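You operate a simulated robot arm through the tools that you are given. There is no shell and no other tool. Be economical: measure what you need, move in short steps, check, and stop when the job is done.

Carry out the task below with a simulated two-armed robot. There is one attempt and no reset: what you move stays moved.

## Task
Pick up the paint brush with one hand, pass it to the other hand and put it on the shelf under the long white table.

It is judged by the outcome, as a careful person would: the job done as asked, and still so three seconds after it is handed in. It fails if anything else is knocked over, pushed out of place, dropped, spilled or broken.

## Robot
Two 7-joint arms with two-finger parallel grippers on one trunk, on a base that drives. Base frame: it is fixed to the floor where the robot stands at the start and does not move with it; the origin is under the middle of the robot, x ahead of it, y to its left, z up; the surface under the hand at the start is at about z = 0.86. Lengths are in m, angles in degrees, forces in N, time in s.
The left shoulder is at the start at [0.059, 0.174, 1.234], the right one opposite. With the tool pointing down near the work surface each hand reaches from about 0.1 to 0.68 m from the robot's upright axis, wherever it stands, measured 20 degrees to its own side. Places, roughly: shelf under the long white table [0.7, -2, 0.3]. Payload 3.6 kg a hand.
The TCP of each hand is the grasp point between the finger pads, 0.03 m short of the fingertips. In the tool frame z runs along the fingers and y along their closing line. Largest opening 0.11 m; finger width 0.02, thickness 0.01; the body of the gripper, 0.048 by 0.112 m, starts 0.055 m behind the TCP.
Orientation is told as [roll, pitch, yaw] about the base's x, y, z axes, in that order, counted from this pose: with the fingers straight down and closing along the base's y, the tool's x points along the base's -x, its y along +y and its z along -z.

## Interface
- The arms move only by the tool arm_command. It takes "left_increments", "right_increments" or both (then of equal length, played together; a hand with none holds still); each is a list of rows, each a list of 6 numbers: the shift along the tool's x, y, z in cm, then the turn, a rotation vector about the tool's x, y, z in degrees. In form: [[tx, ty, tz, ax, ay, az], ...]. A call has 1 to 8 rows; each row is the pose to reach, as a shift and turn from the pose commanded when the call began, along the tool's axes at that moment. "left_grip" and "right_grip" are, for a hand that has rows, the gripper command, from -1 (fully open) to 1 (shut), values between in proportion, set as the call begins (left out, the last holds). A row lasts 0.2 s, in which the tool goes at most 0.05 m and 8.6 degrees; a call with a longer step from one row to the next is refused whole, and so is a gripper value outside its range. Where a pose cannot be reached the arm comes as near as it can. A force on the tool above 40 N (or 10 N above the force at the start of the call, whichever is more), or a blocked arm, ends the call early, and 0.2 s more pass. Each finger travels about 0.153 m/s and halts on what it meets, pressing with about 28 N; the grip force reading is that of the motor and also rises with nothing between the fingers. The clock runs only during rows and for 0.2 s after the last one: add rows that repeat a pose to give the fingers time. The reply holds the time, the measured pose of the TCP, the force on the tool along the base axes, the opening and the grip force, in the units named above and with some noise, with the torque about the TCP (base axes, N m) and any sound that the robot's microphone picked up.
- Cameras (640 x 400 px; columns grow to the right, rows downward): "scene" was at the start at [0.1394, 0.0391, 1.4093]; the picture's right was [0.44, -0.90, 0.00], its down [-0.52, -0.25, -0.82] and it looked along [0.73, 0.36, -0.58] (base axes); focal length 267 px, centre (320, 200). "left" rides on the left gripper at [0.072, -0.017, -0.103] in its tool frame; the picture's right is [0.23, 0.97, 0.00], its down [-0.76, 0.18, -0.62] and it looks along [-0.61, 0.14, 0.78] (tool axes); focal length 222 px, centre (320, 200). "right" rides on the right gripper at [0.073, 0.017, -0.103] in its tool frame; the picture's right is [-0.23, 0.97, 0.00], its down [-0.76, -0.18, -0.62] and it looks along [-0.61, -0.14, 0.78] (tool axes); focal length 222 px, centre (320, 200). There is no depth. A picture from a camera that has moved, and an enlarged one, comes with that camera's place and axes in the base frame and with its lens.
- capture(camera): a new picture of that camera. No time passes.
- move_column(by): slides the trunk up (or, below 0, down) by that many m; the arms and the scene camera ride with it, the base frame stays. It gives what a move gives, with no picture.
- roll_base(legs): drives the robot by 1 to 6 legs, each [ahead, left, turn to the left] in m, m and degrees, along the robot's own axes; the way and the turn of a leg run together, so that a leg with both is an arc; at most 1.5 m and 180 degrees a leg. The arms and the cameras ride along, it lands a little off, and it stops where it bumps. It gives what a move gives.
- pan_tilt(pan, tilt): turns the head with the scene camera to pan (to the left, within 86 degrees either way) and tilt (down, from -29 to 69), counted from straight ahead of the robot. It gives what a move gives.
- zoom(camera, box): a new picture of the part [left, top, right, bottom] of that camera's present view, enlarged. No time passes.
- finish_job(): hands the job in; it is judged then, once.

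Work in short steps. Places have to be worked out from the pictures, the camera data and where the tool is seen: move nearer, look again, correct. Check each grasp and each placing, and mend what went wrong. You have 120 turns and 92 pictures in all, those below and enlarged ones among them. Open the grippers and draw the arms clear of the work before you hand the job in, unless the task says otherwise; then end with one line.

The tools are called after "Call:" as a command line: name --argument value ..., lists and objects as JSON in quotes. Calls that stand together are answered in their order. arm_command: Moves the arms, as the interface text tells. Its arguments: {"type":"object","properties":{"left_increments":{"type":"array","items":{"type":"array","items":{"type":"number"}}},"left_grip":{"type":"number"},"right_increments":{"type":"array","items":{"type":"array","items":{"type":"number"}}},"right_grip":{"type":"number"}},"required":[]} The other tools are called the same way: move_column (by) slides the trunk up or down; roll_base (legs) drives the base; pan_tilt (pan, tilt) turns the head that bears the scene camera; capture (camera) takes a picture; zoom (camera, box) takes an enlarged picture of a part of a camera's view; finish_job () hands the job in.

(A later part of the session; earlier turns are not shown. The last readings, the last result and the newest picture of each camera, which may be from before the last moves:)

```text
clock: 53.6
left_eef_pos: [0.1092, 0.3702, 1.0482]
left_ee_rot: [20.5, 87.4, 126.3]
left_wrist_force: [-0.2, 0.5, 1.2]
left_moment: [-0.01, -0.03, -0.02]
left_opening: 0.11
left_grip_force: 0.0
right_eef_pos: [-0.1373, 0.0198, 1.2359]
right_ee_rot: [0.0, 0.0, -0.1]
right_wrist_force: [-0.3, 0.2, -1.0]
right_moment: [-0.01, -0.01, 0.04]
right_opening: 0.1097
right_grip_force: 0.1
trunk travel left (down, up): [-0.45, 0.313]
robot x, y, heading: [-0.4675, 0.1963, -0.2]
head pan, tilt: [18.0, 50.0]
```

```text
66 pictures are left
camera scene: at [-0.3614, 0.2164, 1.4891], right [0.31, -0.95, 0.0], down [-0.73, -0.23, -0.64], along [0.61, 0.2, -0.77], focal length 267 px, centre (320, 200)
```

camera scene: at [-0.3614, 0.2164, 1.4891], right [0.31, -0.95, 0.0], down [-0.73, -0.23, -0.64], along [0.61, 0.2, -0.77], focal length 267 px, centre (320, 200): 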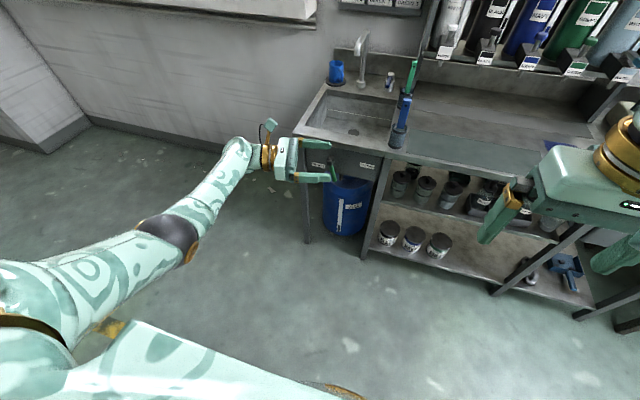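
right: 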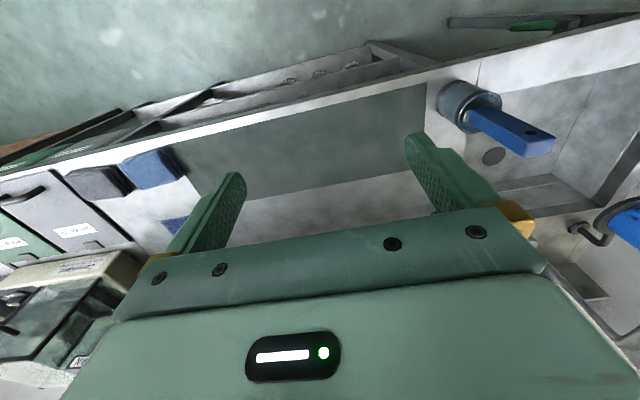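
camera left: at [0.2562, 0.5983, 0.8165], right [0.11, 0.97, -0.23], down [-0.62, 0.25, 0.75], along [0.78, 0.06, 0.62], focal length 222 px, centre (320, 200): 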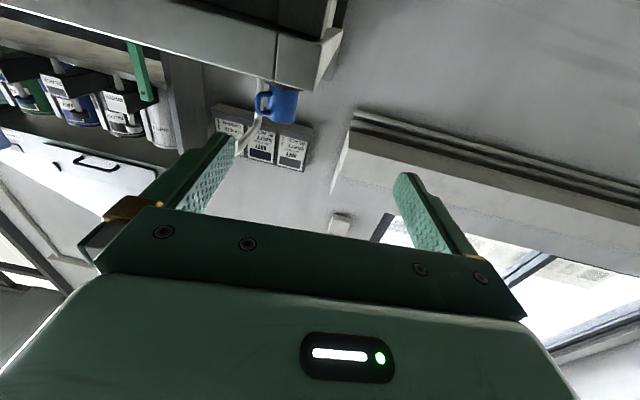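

The left hand moves fine in this posture. Now I prepare the right hand in free air: a yaw of -90° (tool z +90°) followed by a 45° inward tilt, so that later the brush will lie flat when the hand is pitched 45° at the shelf.

Call:
arm_command --right_increments '[[-2, -1, 0, 0, 0, 8], [-4, -2, 0, 0, 0, 16], [-6, -3, 0, 0, 0, 24], [-8, -4, 0, 0, 0, 32], [-10, -5, 0, 0, 0, 40], [-12, -6, 0, 0, 0, 48], [-14, -7, 0, 0, 0, 56], [-15, -8, 0, 0, 0, 64]]'

Call:
arm_command --right_increments '[[0, 0, 0, 0, 0, 8], [0, 0, 0, 0, 0, 16], [0, 0, 0, 0, 0, 24], [0, 0, 0, 0, 0, 26]]'

Call:
arm_command --right_increments '[[0, 0, 0, 0, 8, 0], [0, 0, 0, 0, 16, 0], [0, 0, 0, 0, 24, 0], [0, 0, 0, 0, 32, 0], [0, 0, 0, 0, 40, 0], [0, 0, 0, 0, 45, 0]]'

Call:
pan_tilt --pan -10 --tilt 45

Call:
capture --camera "scene"

```text
clock: 55.4
left_eef_pos: [0.1092, 0.3702, 1.0487]
left_ee_rot: [21.0, 87.5, 126.8]
left_wrist_force: [0.2, 0.7, -1.1]
left_moment: [-0.03, 0.02, 0.0]
left_opening: 0.1098
left_grip_force: 0.0
right_eef_pos: [0.0129, -0.0592, 1.2346]
right_ee_rot: [0.0, -0.1, -64.4]
right_wrist_force: [0.2, 0.2, -0.1]
right_moment: [0.0, -0.01, -0.01]
right_opening: 0.11
right_grip_force: 0.1
trunk travel left (down, up): [-0.45, 0.313]
robot x, y, heading: [-0.4666, 0.1943, -0.1]
head pan, tilt: [18.0, 50.0]
```

```text
clock: 56.4
left_eef_pos: [0.1091, 0.3707, 1.049]
left_ee_rot: [21.1, 87.5, 127.1]
left_wrist_force: [-0.8, 0.1, -0.1]
left_moment: [0.02, 0.03, -0.01]
left_opening: 0.11
left_grip_force: 0.1
right_eef_pos: [0.0124, -0.0604, 1.2351]
right_ee_rot: [0.0, 0.1, -90.3]
right_wrist_force: [-1.1, 0.5, 0.2]
right_moment: [0.03, 0.01, -0.02]
right_opening: 0.1098
right_grip_force: 0.1
trunk travel left (down, up): [-0.45, 0.313]
robot x, y, heading: [-0.472, 0.1927, -0.2]
head pan, tilt: [18.0, 50.0]
```

```text
clock: 57.8
left_eef_pos: [0.1088, 0.3701, 1.0492]
left_ee_rot: [21.1, 87.4, 127.0]
left_wrist_force: [-0.3, -0.4, -0.2]
left_moment: [-0.02, 0.04, -0.01]
left_opening: 0.11
left_grip_force: 0.0
right_eef_pos: [0.0127, -0.0601, 1.2369]
right_ee_rot: [0.1, 45.1, -90.3]
right_wrist_force: [0.1, 0.3, 0.8]
right_moment: [0.01, 0.03, 0.01]
right_opening: 0.1097
right_grip_force: 0.0
trunk travel left (down, up): [-0.45, 0.313]
robot x, y, heading: [-0.467, 0.1923, -0.3]
head pan, tilt: [18.0, 50.0]
```

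```text
clock: 58.8
left_eef_pos: [0.1099, 0.3722, 1.0482]
left_ee_rot: [21.0, 87.4, 127.0]
left_wrist_force: [0.5, 0.4, -1.0]
left_moment: [0.0, -0.02, -0.01]
left_opening: 0.11
left_grip_force: 0.1
right_eef_pos: [0.0133, -0.0604, 1.2375]
right_ee_rot: [0.1, 44.9, -90.2]
right_wrist_force: [0.6, 0.2, -0.8]
right_moment: [0.0, 0.02, -0.01]
right_opening: 0.11
right_grip_force: 0.1
trunk travel left (down, up): [-0.45, 0.313]
robot x, y, heading: [-0.4677, 0.1916, -0.1]
head pan, tilt: [-10.0, 45.0]
```

```text
65 pictures are left
camera scene: at [-0.3548, 0.1787, 1.496], right [-0.18, -0.98, 0.0], down [-0.7, 0.12, -0.71], along [0.7, -0.13, -0.71], focal length 267 px, centre (320, 200)
```

scene: 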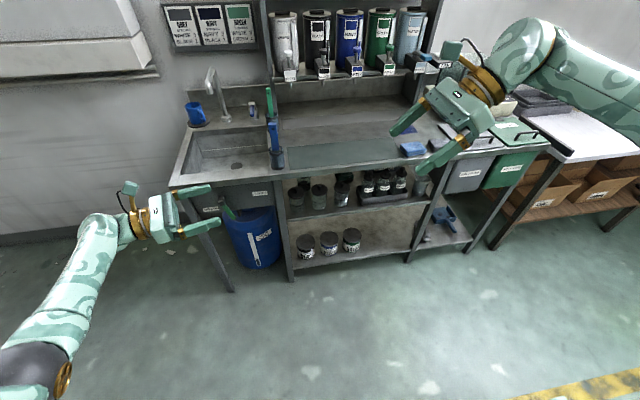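

Both postures work. Now I square the left hand to the handle (yaw -18°) and drive forward to bring it beside the brush, stopping ~17 cm to its left.

Call:
arm_command --left_increments '[[0, 0, 0, -8, 0, 0], [0, 0, 0, -16, 0, 0], [0, 0, 0, -19, 0, 0]]' --left_grip -0.2

Call:
roll_base --legs '[[0.36, 0, 0]]'

Call:
capture --camera "left"

Call:
pan_tilt --pan 15 --tilt 45

Call:
capture --camera "scene"

```text
clock: 59.6
left_eef_pos: [0.0875, 0.3558, 1.0628]
left_ee_rot: [39.2, 87.4, 126.8]
left_wrist_force: [-0.4, 0.5, 0.6]
left_moment: [-0.01, -0.01, 0.0]
left_opening: 0.0663
left_grip_force: 0.1
left hand out of reach, approached as far as the arm can: row 2, 3
right_eef_pos: [0.012, -0.0606, 1.2365]
right_ee_rot: [0.0, 44.9, -90.3]
right_wrist_force: [-0.6, -0.3, -0.5]
right_moment: [0.01, 0.04, 0.01]
right_opening: 0.1101
right_grip_force: 0.1
trunk travel left (down, up): [-0.45, 0.313]
robot x, y, heading: [-0.4685, 0.1907, 0.1]
head pan, tilt: [-10.0, 45.0]
```

```text
clock: 61.9
left_eef_pos: [0.4542, 0.3511, 1.0636]
left_ee_rot: [39.8, 87.3, 127.6]
left_wrist_force: [0.5, -0.2, 0.6]
left_moment: [-0.03, -0.03, -0.05]
left_opening: 0.0659
left_grip_force: 0.1
right_eef_pos: [0.379, -0.0631, 1.2368]
right_ee_rot: [0.0, 45.0, -90.4]
right_wrist_force: [0.2, 0.1, -0.8]
right_moment: [-0.01, 0.02, 0.01]
right_opening: 0.1098
right_grip_force: 0.1
trunk travel left (down, up): [-0.45, 0.313]
robot x, y, heading: [-0.1036, 0.1918, -0.1]
head pan, tilt: [-10.0, 45.0]
```

```text
64 pictures are left
camera left: at [0.4764, 0.4512, 1.1392], right [-0.97, 0.03, 0.26], down [-0.17, 0.66, -0.73], along [-0.19, -0.75, -0.63], focal length 222 px, centre (320, 200)
```

left: 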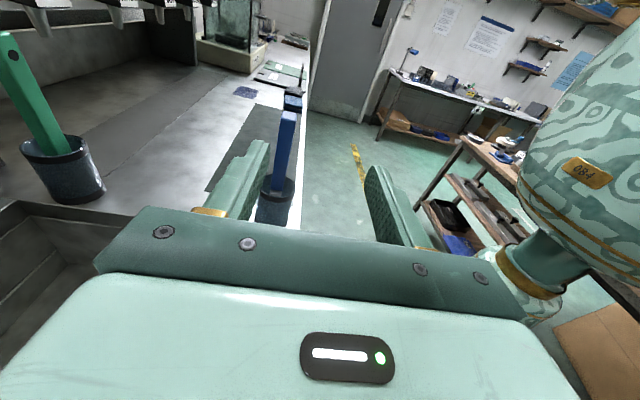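

```text
clock: 62.8
left_eef_pos: [0.455, 0.351, 1.063]
left_ee_rot: [39.1, 87.4, 126.9]
left_wrist_force: [-0.8, -1.0, 0.4]
left_moment: [-0.03, -0.01, 0.01]
left_opening: 0.066
left_grip_force: 0.1
right_eef_pos: [0.3788, -0.0625, 1.2363]
right_ee_rot: [0.1, 45.0, -90.4]
right_wrist_force: [-0.4, -0.1, 0.0]
right_moment: [0.02, -0.03, 0.01]
right_opening: 0.1101
right_grip_force: 0.0
trunk travel left (down, up): [-0.45, 0.313]
robot x, y, heading: [-0.0973, 0.1871, -0.4]
head pan, tilt: [15.0, 45.0]
```

```text
63 pictures are left
camera scene: at [0.0105, 0.2113, 1.496], right [0.25, -0.97, 0.0], down [-0.68, -0.18, -0.71], along [0.68, 0.18, -0.71], focal length 267 px, centre (320, 200)
```

scene: 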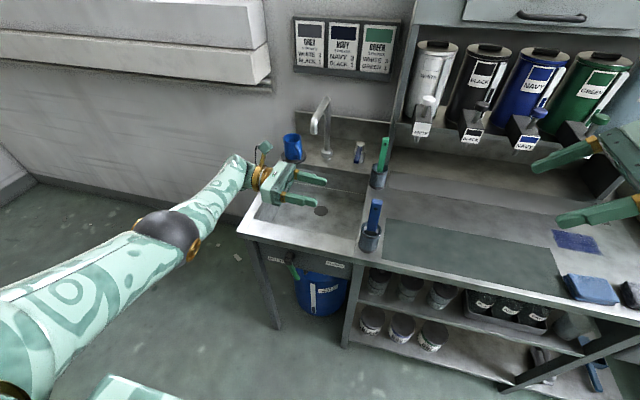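

Brush handle triangulated at x≈0.48, y≈0.195, handle from z≈0.945 to 1.04. I lower the left hand to z≈0.98 and shift to x≈0.48.

Call:
arm_command --left_increments '[[-2, -0.6, 0, 0, 0, 0], [-4, -1.2, 0, 0, 0, 0], [-6, -1.9, 0, 0, 0, 0], [-8.3, -2.5, 0, 0, 0, 0], [-8.3, -2.5, 0, 0, 0, 0]]'

Call:
capture --camera "left"

```text
clock: 64.0
left_eef_pos: [0.4292, 0.3478, 1.0073]
left_ee_rot: [37.5, 87.5, 125.2]
left_wrist_force: [-0.1, -0.3, 1.3]
left_moment: [0.04, -0.03, -0.03]
left_opening: 0.0662
left_grip_force: 0.0
left hand out of reach, approached as far as the arm can: row 1, 2, 3, 4, 5
right_eef_pos: [0.379, -0.0632, 1.2351]
right_ee_rot: [0.0, 45.0, -90.4]
right_wrist_force: [0.2, 0.0, 0.7]
right_moment: [-0.01, -0.01, 0.04]
right_opening: 0.11
right_grip_force: 0.0
trunk travel left (down, up): [-0.45, 0.313]
robot x, y, heading: [-0.1039, 0.1898, -0.4]
head pan, tilt: [15.0, 45.0]
```

```text
62 pictures are left
camera left: at [0.4511, 0.4475, 1.0833], right [-0.97, 0.03, 0.25], down [-0.17, 0.66, -0.73], along [-0.19, -0.75, -0.63], focal length 222 px, centre (320, 200)
```

left: 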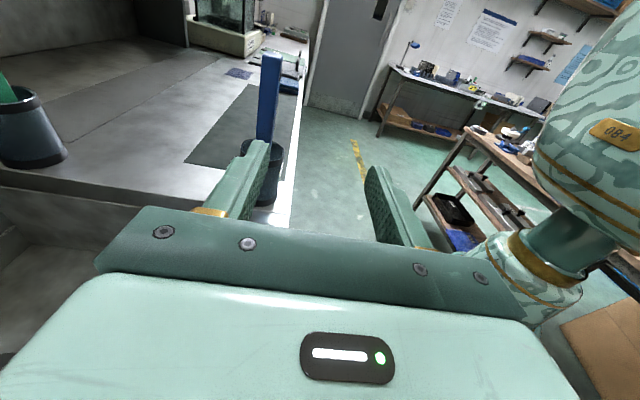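

The wrist yaw is limiting. I give the hand back 12° of yaw and instead turn the base 12° right (after shifting left), which keeps the hand square to the handle.

Call:
arm_command --left_increments '[[0, 0, -1, 6, 0, 0], [0, 0, -2, 12, 0, 0], [0, 0, -2, 14, 0, 0]]'

Call:
roll_base --legs '[[0, 0.14, 0], [0, 0, -13]]'

Call:
arm_command --left_increments '[[-0.9, 0, 0, 0, 0, 0], [-1.8, 0, 0, 0, 0, 0], [-2.7, 0, 0, 0, 0, 0], [-2.7, 0, 0, 0, 0, 0]]'

Call:
capture --camera "left"

```text
clock: 64.8
left_eef_pos: [0.4291, 0.3674, 1.0075]
left_ee_rot: [25.4, 87.4, 127.3]
left_wrist_force: [0.5, 0.7, -0.5]
left_moment: [0.04, -0.01, 0.01]
left_opening: 0.0662
left_grip_force: 0.0
right_eef_pos: [0.3787, -0.0626, 1.2362]
right_ee_rot: [-0.1, 45.1, -90.4]
right_wrist_force: [0.2, -0.1, 0.0]
right_moment: [-0.01, -0.03, 0.03]
right_opening: 0.1101
right_grip_force: 0.0
trunk travel left (down, up): [-0.45, 0.313]
robot x, y, heading: [-0.1002, 0.1976, -0.3]
head pan, tilt: [15.0, 45.0]
```

```text
clock: 66.9
left_eef_pos: [0.4552, 0.3821, 1.0055]
left_ee_rot: [24.5, 87.4, 113.3]
left_wrist_force: [-0.7, 0.0, -0.6]
left_moment: [-0.01, 0.0, 0.0]
left_opening: 0.0658
left_grip_force: 0.1
right_eef_pos: [0.3094, -0.0234, 1.2361]
right_ee_rot: [0.0, 45.0, -103.4]
right_wrist_force: [-0.9, -0.3, 0.6]
right_moment: [0.02, 0.01, 0.01]
right_opening: 0.1099
right_grip_force: 0.1
trunk travel left (down, up): [-0.45, 0.313]
robot x, y, heading: [-0.1017, 0.3308, -13.4]
head pan, tilt: [15.0, 45.0]
```

```text
clock: 67.9
left_eef_pos: [0.4558, 0.385, 0.9778]
left_ee_rot: [24.8, 87.4, 113.5]
left_wrist_force: [0.6, -0.5, -0.8]
left_moment: [-0.02, -0.02, 0.01]
left_opening: 0.066
left_grip_force: 0.0
right_eef_pos: [0.3077, -0.0245, 1.2361]
right_ee_rot: [0.1, 45.0, -103.4]
right_wrist_force: [-0.7, -0.2, -0.2]
right_moment: [0.01, 0.0, 0.01]
right_opening: 0.11
right_grip_force: 0.0
trunk travel left (down, up): [-0.45, 0.313]
robot x, y, heading: [-0.1031, 0.3307, -13.6]
head pan, tilt: [15.0, 45.0]
```

```text
61 pictures are left
camera left: at [0.475, 0.4832, 1.0549], right [-0.97, 0.01, 0.25], down [-0.18, 0.66, -0.73], along [-0.17, -0.75, -0.64], focal length 222 px, centre (320, 200)
```

left: 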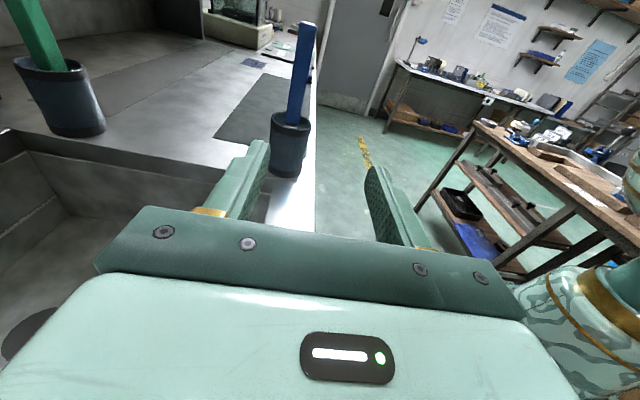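

Brush confirmed at x≈0.483, rim z≈0.935. I shift +x 3.1 cm and advance 12 cm toward it, then check.

Call:
arm_command --left_increments '[[0, -1.6, 0, 0, 0, 0], [0, -3.1, 0, 0, 0, 0], [0, -3.1, 4, 0, 0, 0], [0, -3.1, 8, 0, 0, 0], [0, -3.1, 12, 0, 0, 0], [0, -3.1, 12, 0, 0, 0]]'

Call:
capture --camera "left"

```text
clock: 69.3
left_eef_pos: [0.4708, 0.2623, 0.9832]
left_ee_rot: [24.7, 87.5, 113.2]
left_wrist_force: [0.4, -0.7, -0.2]
left_moment: [0.04, 0.0, 0.03]
left_opening: 0.066
left_grip_force: 0.2
left hand out of reach, approached as far as the arm can: row 2, 3, 4, 5, 6
right_eef_pos: [0.3083, -0.0224, 1.236]
right_ee_rot: [0.0, 45.1, -103.4]
right_wrist_force: [-0.3, 0.5, 0.6]
right_moment: [-0.02, 0.02, -0.02]
right_opening: 0.1099
right_grip_force: 0.0
trunk travel left (down, up): [-0.45, 0.313]
robot x, y, heading: [-0.1015, 0.3308, -13.2]
head pan, tilt: [15.0, 45.0]
```

```text
60 pictures are left
camera left: at [0.4909, 0.3626, 1.0609], right [-0.97, 0.01, 0.24], down [-0.18, 0.66, -0.73], along [-0.17, -0.75, -0.64], focal length 222 px, centre (320, 200)
```

left: 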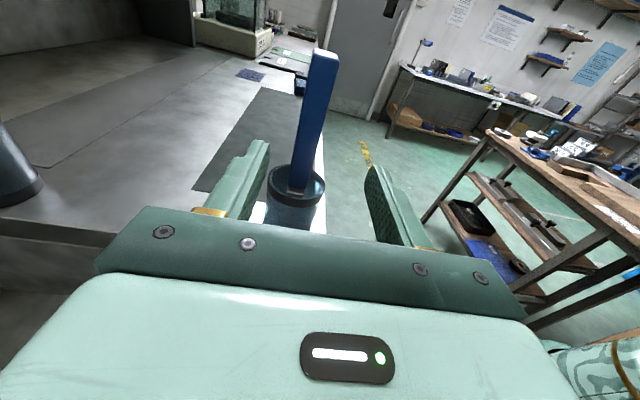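

Slightly short in reach; I finish the approach with the base: about +1.4 cm in x and -6.3 cm in y.

Call:
roll_base --legs '[[0.029, -0.06, 0]]'

Call:
capture --camera "left"

Call:
capture --camera "scene"

```text
clock: 70.3
left_eef_pos: [0.4858, 0.1963, 0.9841]
left_ee_rot: [24.9, 87.3, 113.4]
left_wrist_force: [0.2, 0.4, 0.0]
left_moment: [-0.04, -0.01, -0.02]
left_opening: 0.066
left_grip_force: 0.0
right_eef_pos: [0.3248, -0.0908, 1.2363]
right_ee_rot: [-0.1, 45.1, -103.4]
right_wrist_force: [0.8, -0.3, 0.2]
right_moment: [0.03, 0.04, 0.03]
right_opening: 0.1101
right_grip_force: 0.0
trunk travel left (down, up): [-0.45, 0.313]
robot x, y, heading: [-0.087, 0.2667, -13.7]
head pan, tilt: [15.0, 45.0]
```

```text
59 pictures are left
camera left: at [0.5058, 0.2958, 1.0607], right [-0.97, 0.01, 0.25], down [-0.18, 0.66, -0.73], along [-0.17, -0.75, -0.64], focal length 222 px, centre (320, 200)
```

left: 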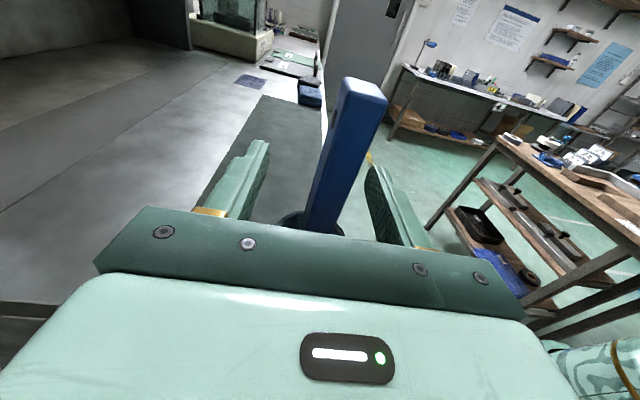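

```text
58 pictures are left
camera scene: at [0.0279, 0.2598, 1.4959], right [0.03, -1.0, 0.0], down [-0.71, -0.02, -0.71], along [0.71, 0.02, -0.71], focal length 267 px, centre (320, 200)
```

scene: 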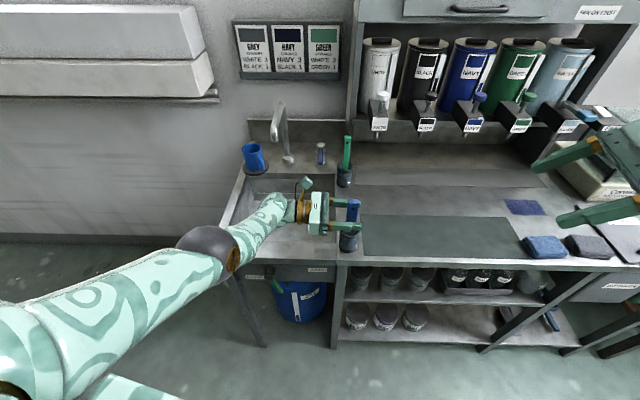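

The handle is centred between the fingers (≈0.483, 0.198). Closing the left gripper.

Call:
arm_command --left_increments '[[0, 0, 0, 0, 0, 0], [0, 0, 0, 0, 0, 0], [0, 0, 0, 0, 0, 0], [0, 0, 0, 0, 0, 0]]' --left_grip 1

Call:
capture --camera "left"

```text
clock: 71.3
left_eef_pos: [0.485, 0.1983, 0.9842]
left_ee_rot: [25.1, 87.5, 113.7]
left_wrist_force: [1.4, -0.2, -0.2]
left_moment: [0.03, -0.02, -0.04]
left_opening: 0.0172
left_grip_force: 27.7
right_eef_pos: [0.3237, -0.0888, 1.2363]
right_ee_rot: [0.0, 45.0, -103.5]
right_wrist_force: [-0.3, 0.6, -1.3]
right_moment: [0.01, 0.0, 0.02]
right_opening: 0.1098
right_grip_force: 0.1
trunk travel left (down, up): [-0.45, 0.313]
robot x, y, heading: [-0.0876, 0.2682, -13.6]
head pan, tilt: [15.0, 45.0]
```

```text
57 pictures are left
camera left: at [0.5054, 0.2974, 1.0609], right [-0.97, 0.01, 0.25], down [-0.18, 0.66, -0.73], along [-0.17, -0.75, -0.64], focal length 222 px, centre (320, 200)
```

left: 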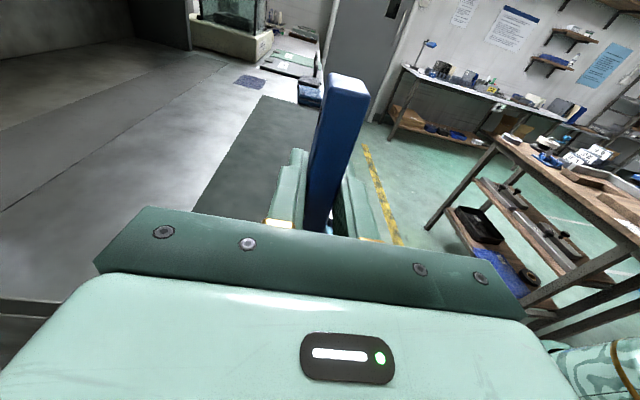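

Gripped at 17 mm. I lift with the trunk: first 5 cm, then more.

Call:
move_column --by 0.05

Call:
move_column --by 0.12

Call:
capture --camera "scene"

Call:
capture --camera "left"

```text
clock: 72.3
left_eef_pos: [0.4856, 0.1973, 1.04]
left_ee_rot: [11.3, 87.7, 99.9]
left_wrist_force: [-0.1, -0.7, -0.5]
left_moment: [-0.03, 0.05, -0.01]
left_opening: 0.0175
left_grip_force: 28.6
right_eef_pos: [0.3245, -0.0882, 1.2856]
right_ee_rot: [-0.1, 45.0, -103.5]
right_wrist_force: [0.3, 0.3, -0.6]
right_moment: [0.02, 0.03, -0.02]
right_opening: 0.1102
right_grip_force: 0.0
trunk travel left (down, up): [-0.5, 0.263]
robot x, y, heading: [-0.0861, 0.267, -13.5]
head pan, tilt: [15.0, 45.0]
```

```text
clock: 73.8
left_eef_pos: [0.4819, 0.1984, 1.1714]
left_ee_rot: [-13.3, 87.8, 75.6]
left_wrist_force: [1.0, 0.5, -1.4]
left_moment: [-0.01, 0.06, -0.01]
left_opening: 0.0175
left_grip_force: 28.0
right_eef_pos: [0.3235, -0.0884, 1.4052]
right_ee_rot: [0.1, 45.0, -103.5]
right_wrist_force: [0.4, 0.1, 0.7]
right_moment: [0.0, -0.01, 0.02]
right_opening: 0.1101
right_grip_force: 0.0
trunk travel left (down, up): [-0.62, 0.143]
robot x, y, heading: [-0.0863, 0.2695, -13.2]
head pan, tilt: [15.0, 45.0]
```

```text
56 pictures are left
camera scene: at [0.0087, 0.2665, 1.6666], right [0.03, -1.0, 0.0], down [-0.71, -0.02, -0.71], along [0.71, 0.02, -0.71], focal length 267 px, centre (320, 200)
```

scene: 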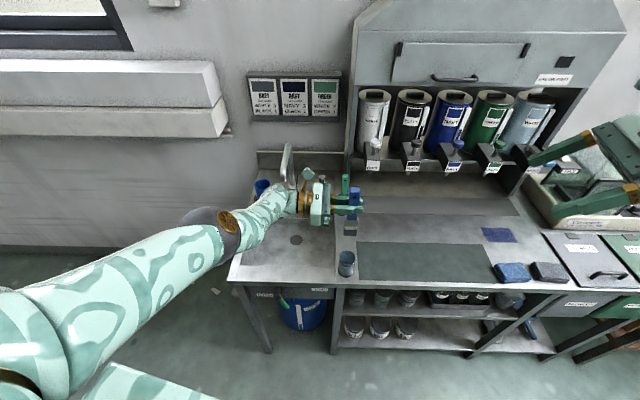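

```text
55 pictures are left
camera left: at [0.5004, 0.2985, 1.2486], right [-0.98, 0.01, 0.22], down [-0.16, 0.65, -0.74], along [-0.15, -0.76, -0.64], focal length 222 px, centre (320, 200)
```

left: 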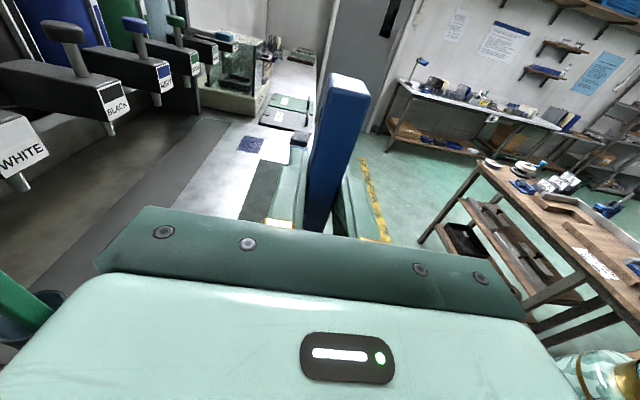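

The brush came out cleanly and the cup stayed put. I back away from the bench to do the hand-over in free space.

Call:
roll_base --legs '[[-0.4, 0, 0]]'

Call:
capture --camera "scene"

Call:
capture --camera "right"

```text
clock: 76.3
left_eef_pos: [0.0999, 0.2913, 1.1693]
left_ee_rot: [-6.3, 87.8, 82.5]
left_wrist_force: [-0.3, 1.1, -0.8]
left_moment: [0.0, 0.0, -0.02]
left_opening: 0.0173
left_grip_force: 28.0
right_eef_pos: [-0.0601, 0.0025, 1.4046]
right_ee_rot: [-0.3, 45.0, -104.0]
right_wrist_force: [0.6, 0.2, 0.6]
right_moment: [-0.01, -0.03, 0.0]
right_opening: 0.11
right_grip_force: 0.1
trunk travel left (down, up): [-0.62, 0.143]
robot x, y, heading: [-0.4755, 0.3591, -13.4]
head pan, tilt: [15.0, 45.0]
```

```text
54 pictures are left
camera scene: at [-0.3728, 0.3592, 1.6662], right [0.02, -1.0, 0.0], down [-0.71, -0.02, -0.7], along [0.7, 0.02, -0.71], focal length 267 px, centre (320, 200)
```

scene: 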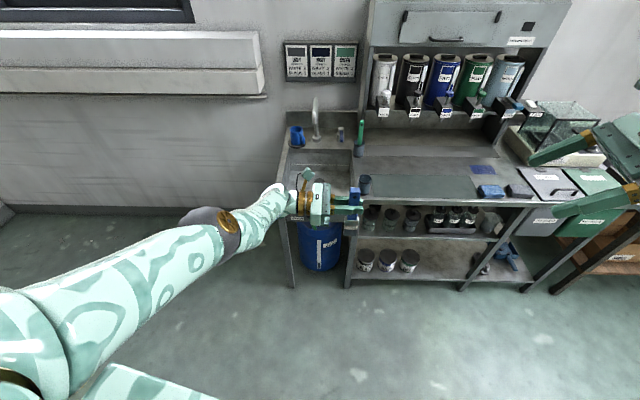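

```text
53 pictures are left
camera right: at [-0.0483, -0.0217, 1.527], right [0.91, -0.38, -0.17], down [-0.4, -0.91, -0.1], along [-0.11, 0.15, -0.98], focal length 222 px, centre (320, 200)
```

right: 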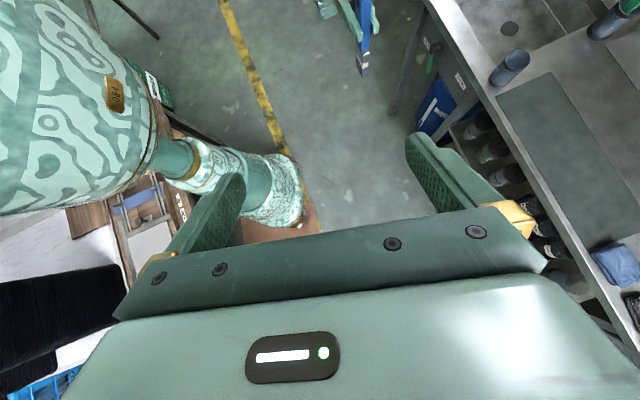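

Brush spans z≈1.04–1.225 at (0.10, 0.29). I bring the right hand to a pre-grasp 12 cm back along its approach axis, yawed to close along world x.

Call:
arm_command --right_increments '[[1.2, 1.5, 3.4, 1.4, 0, -1.4], [2.4, 3.1, 6.8, 2.8, 0, -2.8], [3.7, 4.6, 10.2, 4.2, 0, -4.2], [4.9, 6.1, 13.6, 5.6, 0, -5.6], [6.1, 7.7, 17.1, 7, 0, -7], [7.4, 9.2, 20.5, 8.5, 0, -8.5], [8.6, 10.75, 23.9, 9.9, 0, -9.9], [8.6, 10.75, 23.9, 9.9, 0, -9.9]]'

Call:
capture --camera "right"

Call:
capture --camera "scene"

```text
clock: 78.1
left_eef_pos: [0.0986, 0.2919, 1.1697]
left_ee_rot: [-6.5, 87.9, 82.2]
left_wrist_force: [-0.4, 0.4, -0.8]
left_moment: [-0.03, -0.03, 0.01]
left_opening: 0.0175
left_grip_force: 28.2
right_eef_pos: [0.0907, 0.2037, 1.3003]
right_ee_rot: [-0.3, 45.0, -89.9]
right_wrist_force: [0.6, 0.7, 0.5]
right_moment: [0.01, -0.02, -0.03]
right_opening: 0.1098
right_grip_force: 0.1
right hand out of reach, approached as far as the arm can: row 7, 8
trunk travel left (down, up): [-0.62, 0.143]
robot x, y, heading: [-0.4717, 0.362, -13.6]
head pan, tilt: [15.0, 45.0]
```

```text
52 pictures are left
camera right: at [0.1083, 0.1829, 1.4232], right [0.97, -0.15, -0.16], down [-0.17, -0.98, -0.1], along [-0.15, 0.12, -0.98], focal length 222 px, centre (320, 200)
```

right: 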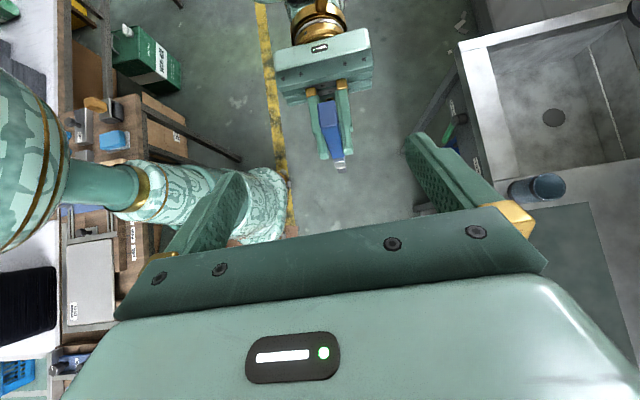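

```text
51 pictures are left
camera scene: at [-0.3729, 0.3607, 1.6664], right [0.02, -1.0, 0.0], down [-0.71, -0.02, -0.7], along [0.7, 0.02, -0.71], focal length 267 px, centre (320, 200)
```

scene: 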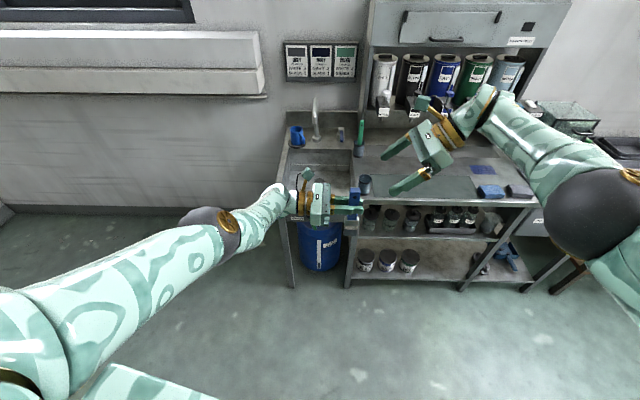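

The right arm is just at its reach limit here, so I bring the left hand 8 cm back and 8 cm right, moving the right hand's pre-grasp along with it.

Call:
arm_command --left_increments '[[0, 1.5, 1.5, 0, 0, 0], [0, 3.2, 3.2, 0, 0, 0], [0, 4.8, 4.8, 0, 0, 0], [0, 6.4, 6.4, 0, 0, 0], [0, 8, 8, 0, 0, 0], [0, 8, 8, 0, 0, 0]]' --right_increments '[[-2, -2, -2, 0, 0, 0], [-4, -4, -4, 0, 0, 0], [-6, -6, -6, 0, 0, 0], [-6, -7.2, -6, 0, 0, 0], [-6, -7.2, -6, 0, 0, 0], [-6, -7.2, -6, 0, 0, 0]]'

Call:
capture --camera "right"

```text
clock: 79.5
left_eef_pos: [0.046, 0.1984, 1.1422]
left_ee_rot: [-7.4, 87.9, 81.5]
left_wrist_force: [-0.6, 0.7, -0.6]
left_moment: [0.0, -0.03, -0.01]
left_opening: 0.0175
left_grip_force: 28.2
left hand out of reach, approached as far as the arm can: row 1, 2, 3, 4, 5, 6
right_eef_pos: [0.021, 0.1196, 1.3003]
right_ee_rot: [-0.5, 45.0, -90.0]
right_wrist_force: [-0.8, -0.7, 0.2]
right_moment: [0.01, 0.01, -0.02]
right_opening: 0.11
right_grip_force: 0.0
trunk travel left (down, up): [-0.62, 0.143]
robot x, y, heading: [-0.474, 0.3612, -13.9]
head pan, tilt: [15.0, 45.0]
```

```text
50 pictures are left
camera right: at [0.0385, 0.0979, 1.423], right [0.97, -0.15, -0.17], down [-0.17, -0.98, -0.1], along [-0.15, 0.12, -0.98], focal length 222 px, centre (320, 200)
```

right: 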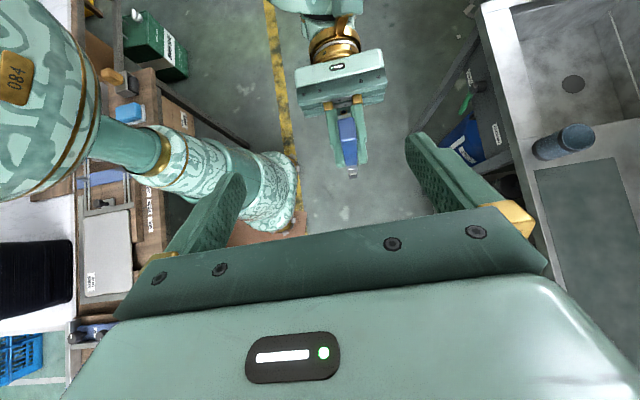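

The left hand now holds the brush at (0.046, 0.198), top ≈1.198. I line up the right hand and advance partway.

Call:
arm_command --right_increments '[[-1.5, 1.2, 0, 0, 0, 0], [-3.1, 2.5, 0, 0, 0, 0], [-3.1, 2.5, 3, 0, 0, 0], [-3.1, 2.5, 6, 0, 0, 0], [-3.1, 2.5, 7, 0, 0, 0], [-3.1, 2.5, 7, 0, 0, 0]]'

Call:
capture --camera "right"

Call:
capture --camera "left"

```text
clock: 80.9
left_eef_pos: [0.0454, 0.2004, 1.1417]
left_ee_rot: [-6.8, 87.9, 81.8]
left_wrist_force: [-0.1, 0.0, -0.8]
left_moment: [-0.01, 0.02, 0.0]
left_opening: 0.0173
left_grip_force: 27.8
right_eef_pos: [0.0454, 0.1463, 1.2272]
right_ee_rot: [-0.4, 45.0, -89.9]
right_wrist_force: [-0.5, -0.2, 0.9]
right_moment: [-0.02, 0.01, 0.01]
right_opening: 0.11
right_grip_force: 0.1
trunk travel left (down, up): [-0.62, 0.143]
robot x, y, heading: [-0.4746, 0.3619, -13.8]
head pan, tilt: [15.0, 45.0]
```

```text
49 pictures are left
camera right: at [0.0628, 0.125, 1.351], right [0.97, -0.15, -0.17], down [-0.17, -0.98, -0.1], along [-0.15, 0.12, -0.98], focal length 222 px, centre (320, 200)
```

right: 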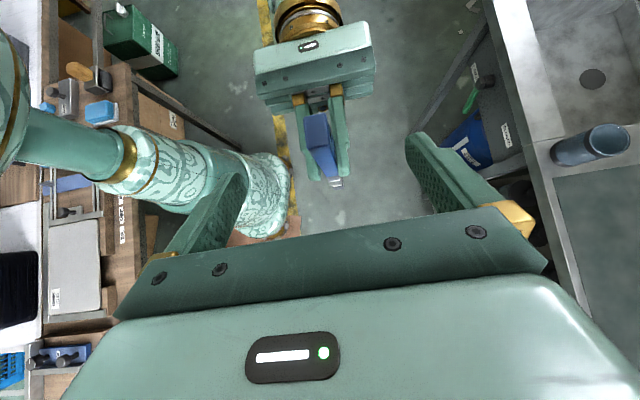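

```text
48 pictures are left
camera left: at [0.0637, 0.2995, 1.219], right [-0.97, 0.01, 0.22], down [-0.16, 0.65, -0.74], along [-0.16, -0.76, -0.64], focal length 222 px, centre (320, 200)
```

left: 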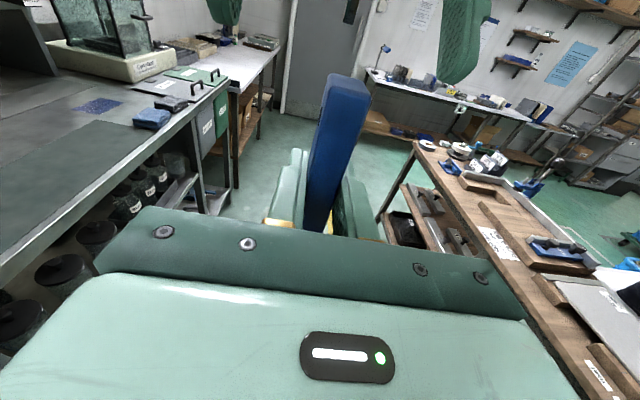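

Fingers straddle the handle evenly. I advance the remaining 6.2 cm.

Call:
arm_command --right_increments '[[0.1, 0, 2, 0, 0, 0], [0.2, 0, 4, 0, 0, 0], [0.3, 0, 6.2, 0, 0, 0], [0.3, 0, 6.2, 0, 0, 0]]'

Call:
capture --camera "left"

Call:
capture --camera "right"

```text
clock: 81.9
left_eef_pos: [0.0455, 0.1988, 1.1431]
left_ee_rot: [-6.8, 87.9, 81.9]
left_wrist_force: [-0.4, 0.2, 0.3]
left_moment: [-0.01, 0.01, -0.01]
left_opening: 0.0175
left_grip_force: 28.6
right_eef_pos: [0.0442, 0.1912, 1.187]
right_ee_rot: [-0.4, 45.0, -89.9]
right_wrist_force: [-0.9, -0.5, -0.4]
right_moment: [-0.02, 0.07, -0.01]
right_opening: 0.11
right_grip_force: 0.0
trunk travel left (down, up): [-0.62, 0.143]
robot x, y, heading: [-0.4761, 0.3627, -14.0]
head pan, tilt: [15.0, 45.0]
```

```text
47 pictures are left
camera left: at [0.0637, 0.2995, 1.2189], right [-0.97, 0.01, 0.22], down [-0.16, 0.65, -0.74], along [-0.16, -0.76, -0.64], focal length 222 px, centre (320, 200)
```

left: 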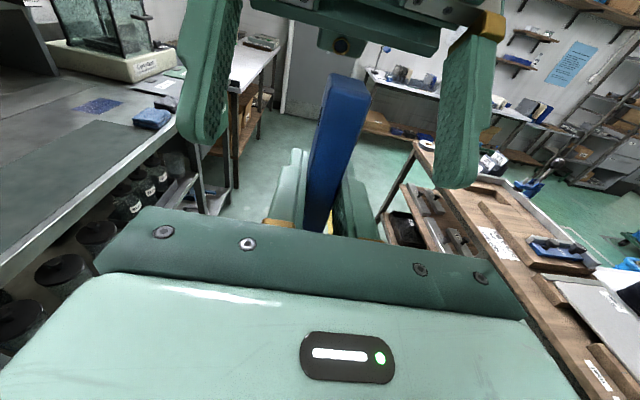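

```text
46 pictures are left
camera right: at [0.0608, 0.1703, 1.3105], right [0.97, -0.15, -0.17], down [-0.17, -0.98, -0.1], along [-0.15, 0.12, -0.98], focal length 222 px, centre (320, 200)
```

right: 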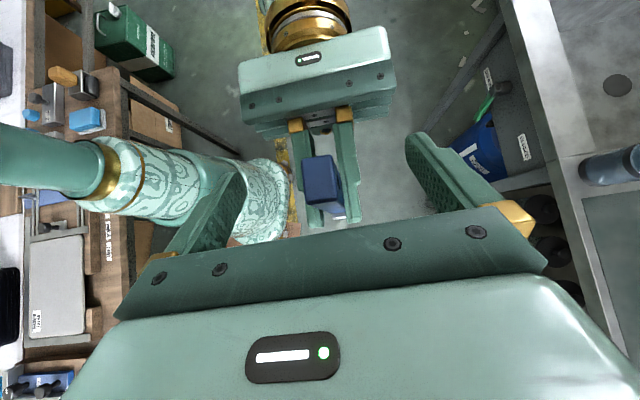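

Handle top is between the right fingers. I close the right gripper while the left keeps holding.

Call:
arm_command --right_increments '[[0, 0, 0, 0, 0, 0], [0, 0, 0, 0, 0, 0], [0, 0, 0, 0, 0, 0], [0, 0, 0, 0, 0, 0]]' --right_grip 1

Call:
capture --camera "left"

```text
clock: 82.9
left_eef_pos: [0.0453, 0.1989, 1.1422]
left_ee_rot: [-7.0, 87.9, 81.6]
left_wrist_force: [-13.9, -0.9, 5.7]
left_moment: [-0.06, -0.08, 0.34]
left_opening: 0.0174
left_grip_force: 27.5
right_eef_pos: [0.0436, 0.1905, 1.187]
right_ee_rot: [-0.4, 44.9, -89.8]
right_wrist_force: [13.4, 0.8, -6.7]
right_moment: [0.08, -0.57, -0.49]
right_opening: 0.0175
right_grip_force: 28.1
trunk travel left (down, up): [-0.62, 0.143]
robot x, y, heading: [-0.4725, 0.3589, -13.4]
head pan, tilt: [15.0, 45.0]
```

```text
45 pictures are left
camera left: at [0.063, 0.2988, 1.2189], right [-0.97, 0.02, 0.22], down [-0.16, 0.65, -0.74], along [-0.16, -0.76, -0.63], focal length 222 px, centre (320, 200)
```

left: 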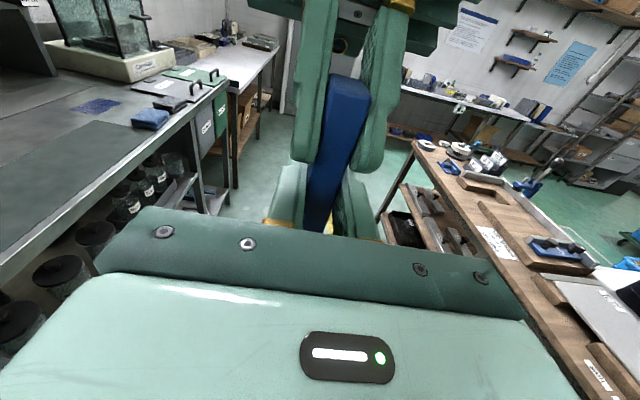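

Both hands hold the handle (17.5 mm each). I release the left and withdraw it straight back to the left.

Call:
arm_command --left_increments '[[0, 0, 0, 0, 0, 0], [0, 0, 0, 0, 0, 0], [0, 0, 0, 0, 0, 0]]' --left_grip -0.6

Call:
arm_command --left_increments '[[0, 0, -3, 0, 0, 0], [0, 0, -6, 0, 0, 0], [0, 0, -10, 0, 0, 0], [0, 0, -14, 0, 0, 0], [0, 0, -18, 0, 0, 0]]'

Call:
capture --camera "left"

Call:
capture --camera "right"

```text
clock: 83.7
left_eef_pos: [0.0459, 0.1995, 1.1423]
left_ee_rot: [-6.9, 87.9, 81.9]
left_wrist_force: [0.2, 0.3, 0.4]
left_moment: [0.01, 0.01, -0.01]
left_opening: 0.0879
left_grip_force: 0.1
right_eef_pos: [0.0437, 0.1914, 1.1877]
right_ee_rot: [-0.4, 45.1, -89.9]
right_wrist_force: [0.2, -0.1, -0.5]
right_moment: [-0.03, -0.01, -0.03]
right_opening: 0.0172
right_grip_force: 27.9
trunk travel left (down, up): [-0.62, 0.143]
robot x, y, heading: [-0.4759, 0.3615, -13.7]
head pan, tilt: [15.0, 45.0]
```

```text
clock: 84.9
left_eef_pos: [0.0791, 0.3793, 1.1298]
left_ee_rot: [-6.1, 87.9, 82.7]
left_wrist_force: [-0.4, -0.1, 0.1]
left_moment: [0.0, -0.01, 0.03]
left_opening: 0.088
left_grip_force: 0.1
left hand out of reach, approached as far as the arm can: row 1, 2, 3, 4, 5
right_eef_pos: [0.0439, 0.1912, 1.1883]
right_ee_rot: [-0.4, 44.9, -89.9]
right_wrist_force: [0.2, 0.1, -0.9]
right_moment: [0.0, 0.0, 0.0]
right_opening: 0.0173
right_grip_force: 27.9
trunk travel left (down, up): [-0.62, 0.143]
robot x, y, heading: [-0.4776, 0.361, -13.7]
head pan, tilt: [15.0, 45.0]
```

```text
44 pictures are left
camera left: at [0.0976, 0.4795, 1.2059], right [-0.97, 0.01, 0.22], down [-0.16, 0.65, -0.74], along [-0.16, -0.76, -0.63], focal length 222 px, centre (320, 200)
```

left: 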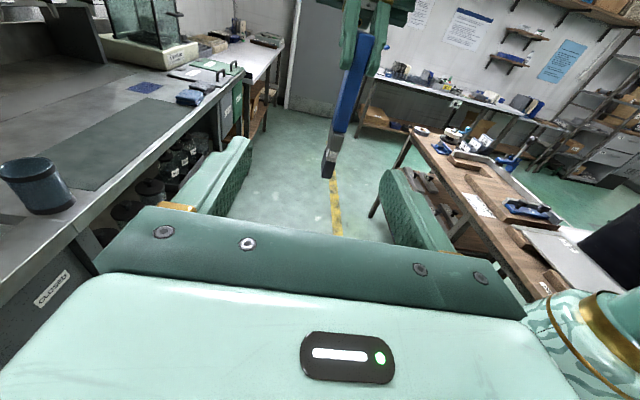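

```text
43 pictures are left
camera right: at [0.0608, 0.1701, 1.3107], right [0.97, -0.15, -0.17], down [-0.17, -0.98, -0.1], along [-0.15, 0.12, -0.98], focal length 222 px, centre (320, 200)
```

right: 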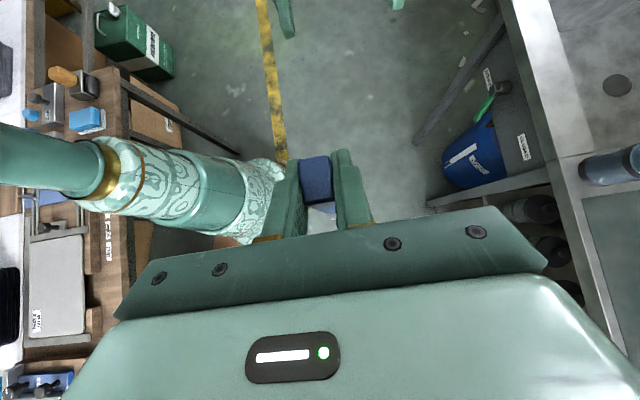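

The brush is passed; the right hand holds it alone. I swing the right hand back to tool-down (undoing tilt then yaw) in free air, so the brush points forward-down.

Call:
arm_command --right_increments '[[-2, 0, -2, 0, -7.5, 0], [-4, 0, -4, 0, -15, 0], [-6, 0, -6, 0, -22.5, 0], [-8, 0, -8, 0, -30, 0], [-10, 0, -10, 0, -37.5, 0], [-12, 0, -12, 0, -45, 0]]'

Call:
arm_command --right_increments '[[0, 0, 0, 0, 0, -8], [0, 0, 0, 0, 0, -16], [0, 0, 0, 0, 0, -24], [0, 0, 0, 0, 0, -32], [0, 0, 0, 0, 0, -40], [0, 0, 0, 0, 0, -48], [0, 0, 0, 0, 0, -56], [0, 0, 0, 0, 0, -64]]'

Call:
arm_command --right_increments '[[0, 0, 0, 0, 0, -8], [0, 0, 0, 0, 0, -16], [0, 0, 0, 0, 0, -24], [0, 0, 0, 0, 0, -32], [0, 0, 0, 0, 0, -40]]'

Call:
pan_tilt --pan -35 --tilt 35

Call:
capture --camera "scene"

```text
clock: 86.3
left_eef_pos: [0.0786, 0.3793, 1.1296]
left_ee_rot: [-6.7, 87.9, 81.9]
left_wrist_force: [0.0, -1.0, 0.3]
left_moment: [-0.02, -0.01, 0.02]
left_opening: 0.088
left_grip_force: 0.1
right_eef_pos: [0.0461, 0.0234, 1.1882]
right_ee_rot: [-0.3, -0.1, -89.7]
right_wrist_force: [0.2, -0.2, -1.0]
right_moment: [0.03, 0.01, 0.0]
right_opening: 0.0174
right_grip_force: 28.4
trunk travel left (down, up): [-0.62, 0.143]
robot x, y, heading: [-0.473, 0.3631, -13.4]
head pan, tilt: [15.0, 45.0]
```

```text
clock: 88.1
left_eef_pos: [0.0785, 0.3794, 1.1294]
left_ee_rot: [-6.8, 87.9, 82.0]
left_wrist_force: [-0.6, -0.4, -0.6]
left_moment: [0.01, -0.01, -0.02]
left_opening: 0.088
left_grip_force: 0.0
right_eef_pos: [0.046, 0.0224, 1.187]
right_ee_rot: [-0.1, 0.2, -25.5]
right_wrist_force: [-0.7, 0.2, -0.4]
right_moment: [0.05, 0.01, -0.02]
right_opening: 0.0172
right_grip_force: 27.7
trunk travel left (down, up): [-0.62, 0.143]
robot x, y, heading: [-0.4727, 0.3663, -13.5]
head pan, tilt: [15.0, 45.0]
```

```text
clock: 89.3
left_eef_pos: [0.0785, 0.3799, 1.1301]
left_ee_rot: [-6.7, 87.9, 82.0]
left_wrist_force: [0.5, 0.0, 0.5]
left_moment: [0.03, -0.01, 0.01]
left_opening: 0.0879
left_grip_force: 0.2
right_eef_pos: [0.0358, 0.0062, 1.2136]
right_ee_rot: [-0.9, -2.3, -11.6]
right_wrist_force: [-0.1, 0.2, -1.2]
right_moment: [0.02, 0.03, -0.02]
right_opening: 0.0176
right_grip_force: 28.0
right hand out of reach, approached as far as the arm can: row 2, 3, 4, 5
trunk travel left (down, up): [-0.62, 0.143]
robot x, y, heading: [-0.4785, 0.3597, -13.5]
head pan, tilt: [15.0, 45.0]
```

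```text
clock: 90.4
left_eef_pos: [0.0794, 0.3805, 1.1283]
left_ee_rot: [-6.7, 88.0, 82.0]
left_wrist_force: [-0.9, 0.1, -0.1]
left_moment: [-0.01, 0.0, 0.02]
left_opening: 0.0882
left_grip_force: 0.0
right_eef_pos: [0.0374, 0.0059, 1.2136]
right_ee_rot: [-1.0, -2.2, -11.6]
right_wrist_force: [-0.8, -0.4, -0.8]
right_moment: [-0.02, 0.02, -0.04]
right_opening: 0.0173
right_grip_force: 28.4
trunk travel left (down, up): [-0.62, 0.143]
robot x, y, heading: [-0.478, 0.3625, -13.4]
head pan, tilt: [-35.0, 35.0]
```

```text
42 pictures are left
camera scene: at [-0.3958, 0.2929, 1.6813], right [-0.75, -0.66, 0.0], down [-0.38, 0.43, -0.82], along [0.54, -0.61, -0.58], focal length 267 px, centre (320, 200)
```

scene: 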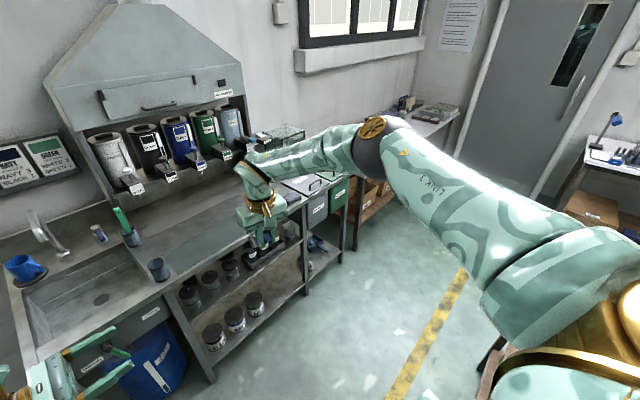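

Right hand is back to tool-down with the brush forward-down. Before driving I check the surroundings: the workbench on the right/behind, and the white table.

Call:
zoom --camera "scene" --box '[220, 140, 420, 270]'

Call:
pan_tilt --pan -86 --tilt 45

Call:
capture --camera "scene"

```text
3.08 times, centred on (320, 205) of scene
camera zoom: at [-0.3958, 0.2929, 1.6813], right [-0.75, -0.66, 0.0], down [-0.38, 0.43, -0.82], along [0.54, -0.61, -0.58], focal length 822 px, centre (320, 185)
```

zoom: 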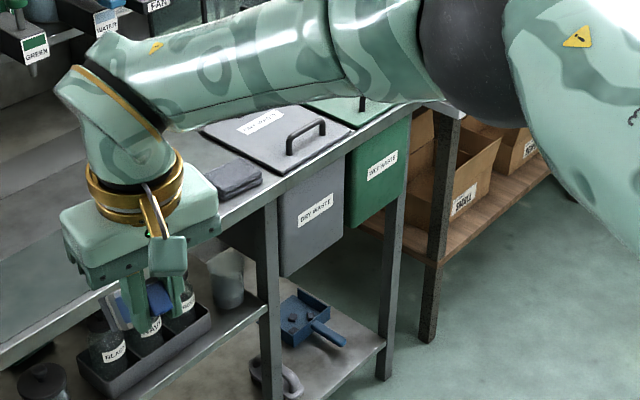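

```text
clock: 91.6
left_eef_pos: [0.0787, 0.3788, 1.1296]
left_ee_rot: [-6.7, 88.0, 81.9]
left_wrist_force: [-0.4, -0.1, -0.3]
left_moment: [0.03, 0.0, 0.01]
left_opening: 0.088
left_grip_force: 0.1
right_eef_pos: [0.0363, 0.0063, 1.2145]
right_ee_rot: [-1.0, -2.4, -11.6]
right_wrist_force: [-0.7, 0.3, 0.0]
right_moment: [-0.02, 0.0, -0.01]
right_opening: 0.0176
right_grip_force: 28.1
trunk travel left (down, up): [-0.62, 0.143]
robot x, y, heading: [-0.4805, 0.3578, -13.8]
head pan, tilt: [-85.9, 45.0]
```

```text
40 pictures are left
camera scene: at [-0.4676, 0.2786, 1.6669], right [-0.99, 0.16, 0.01], down [0.11, 0.7, -0.71], along [-0.12, -0.7, -0.71], focal length 267 px, centre (320, 200)
```

scene: 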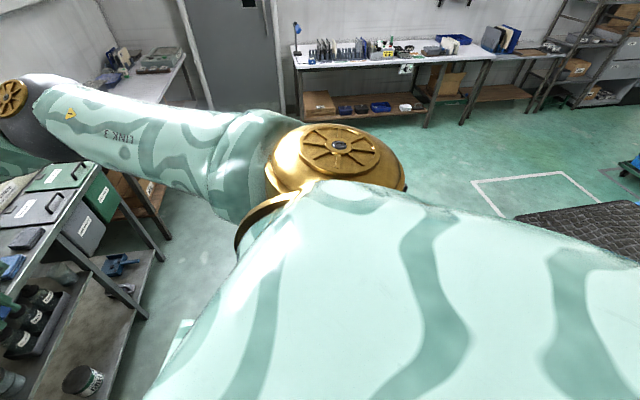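

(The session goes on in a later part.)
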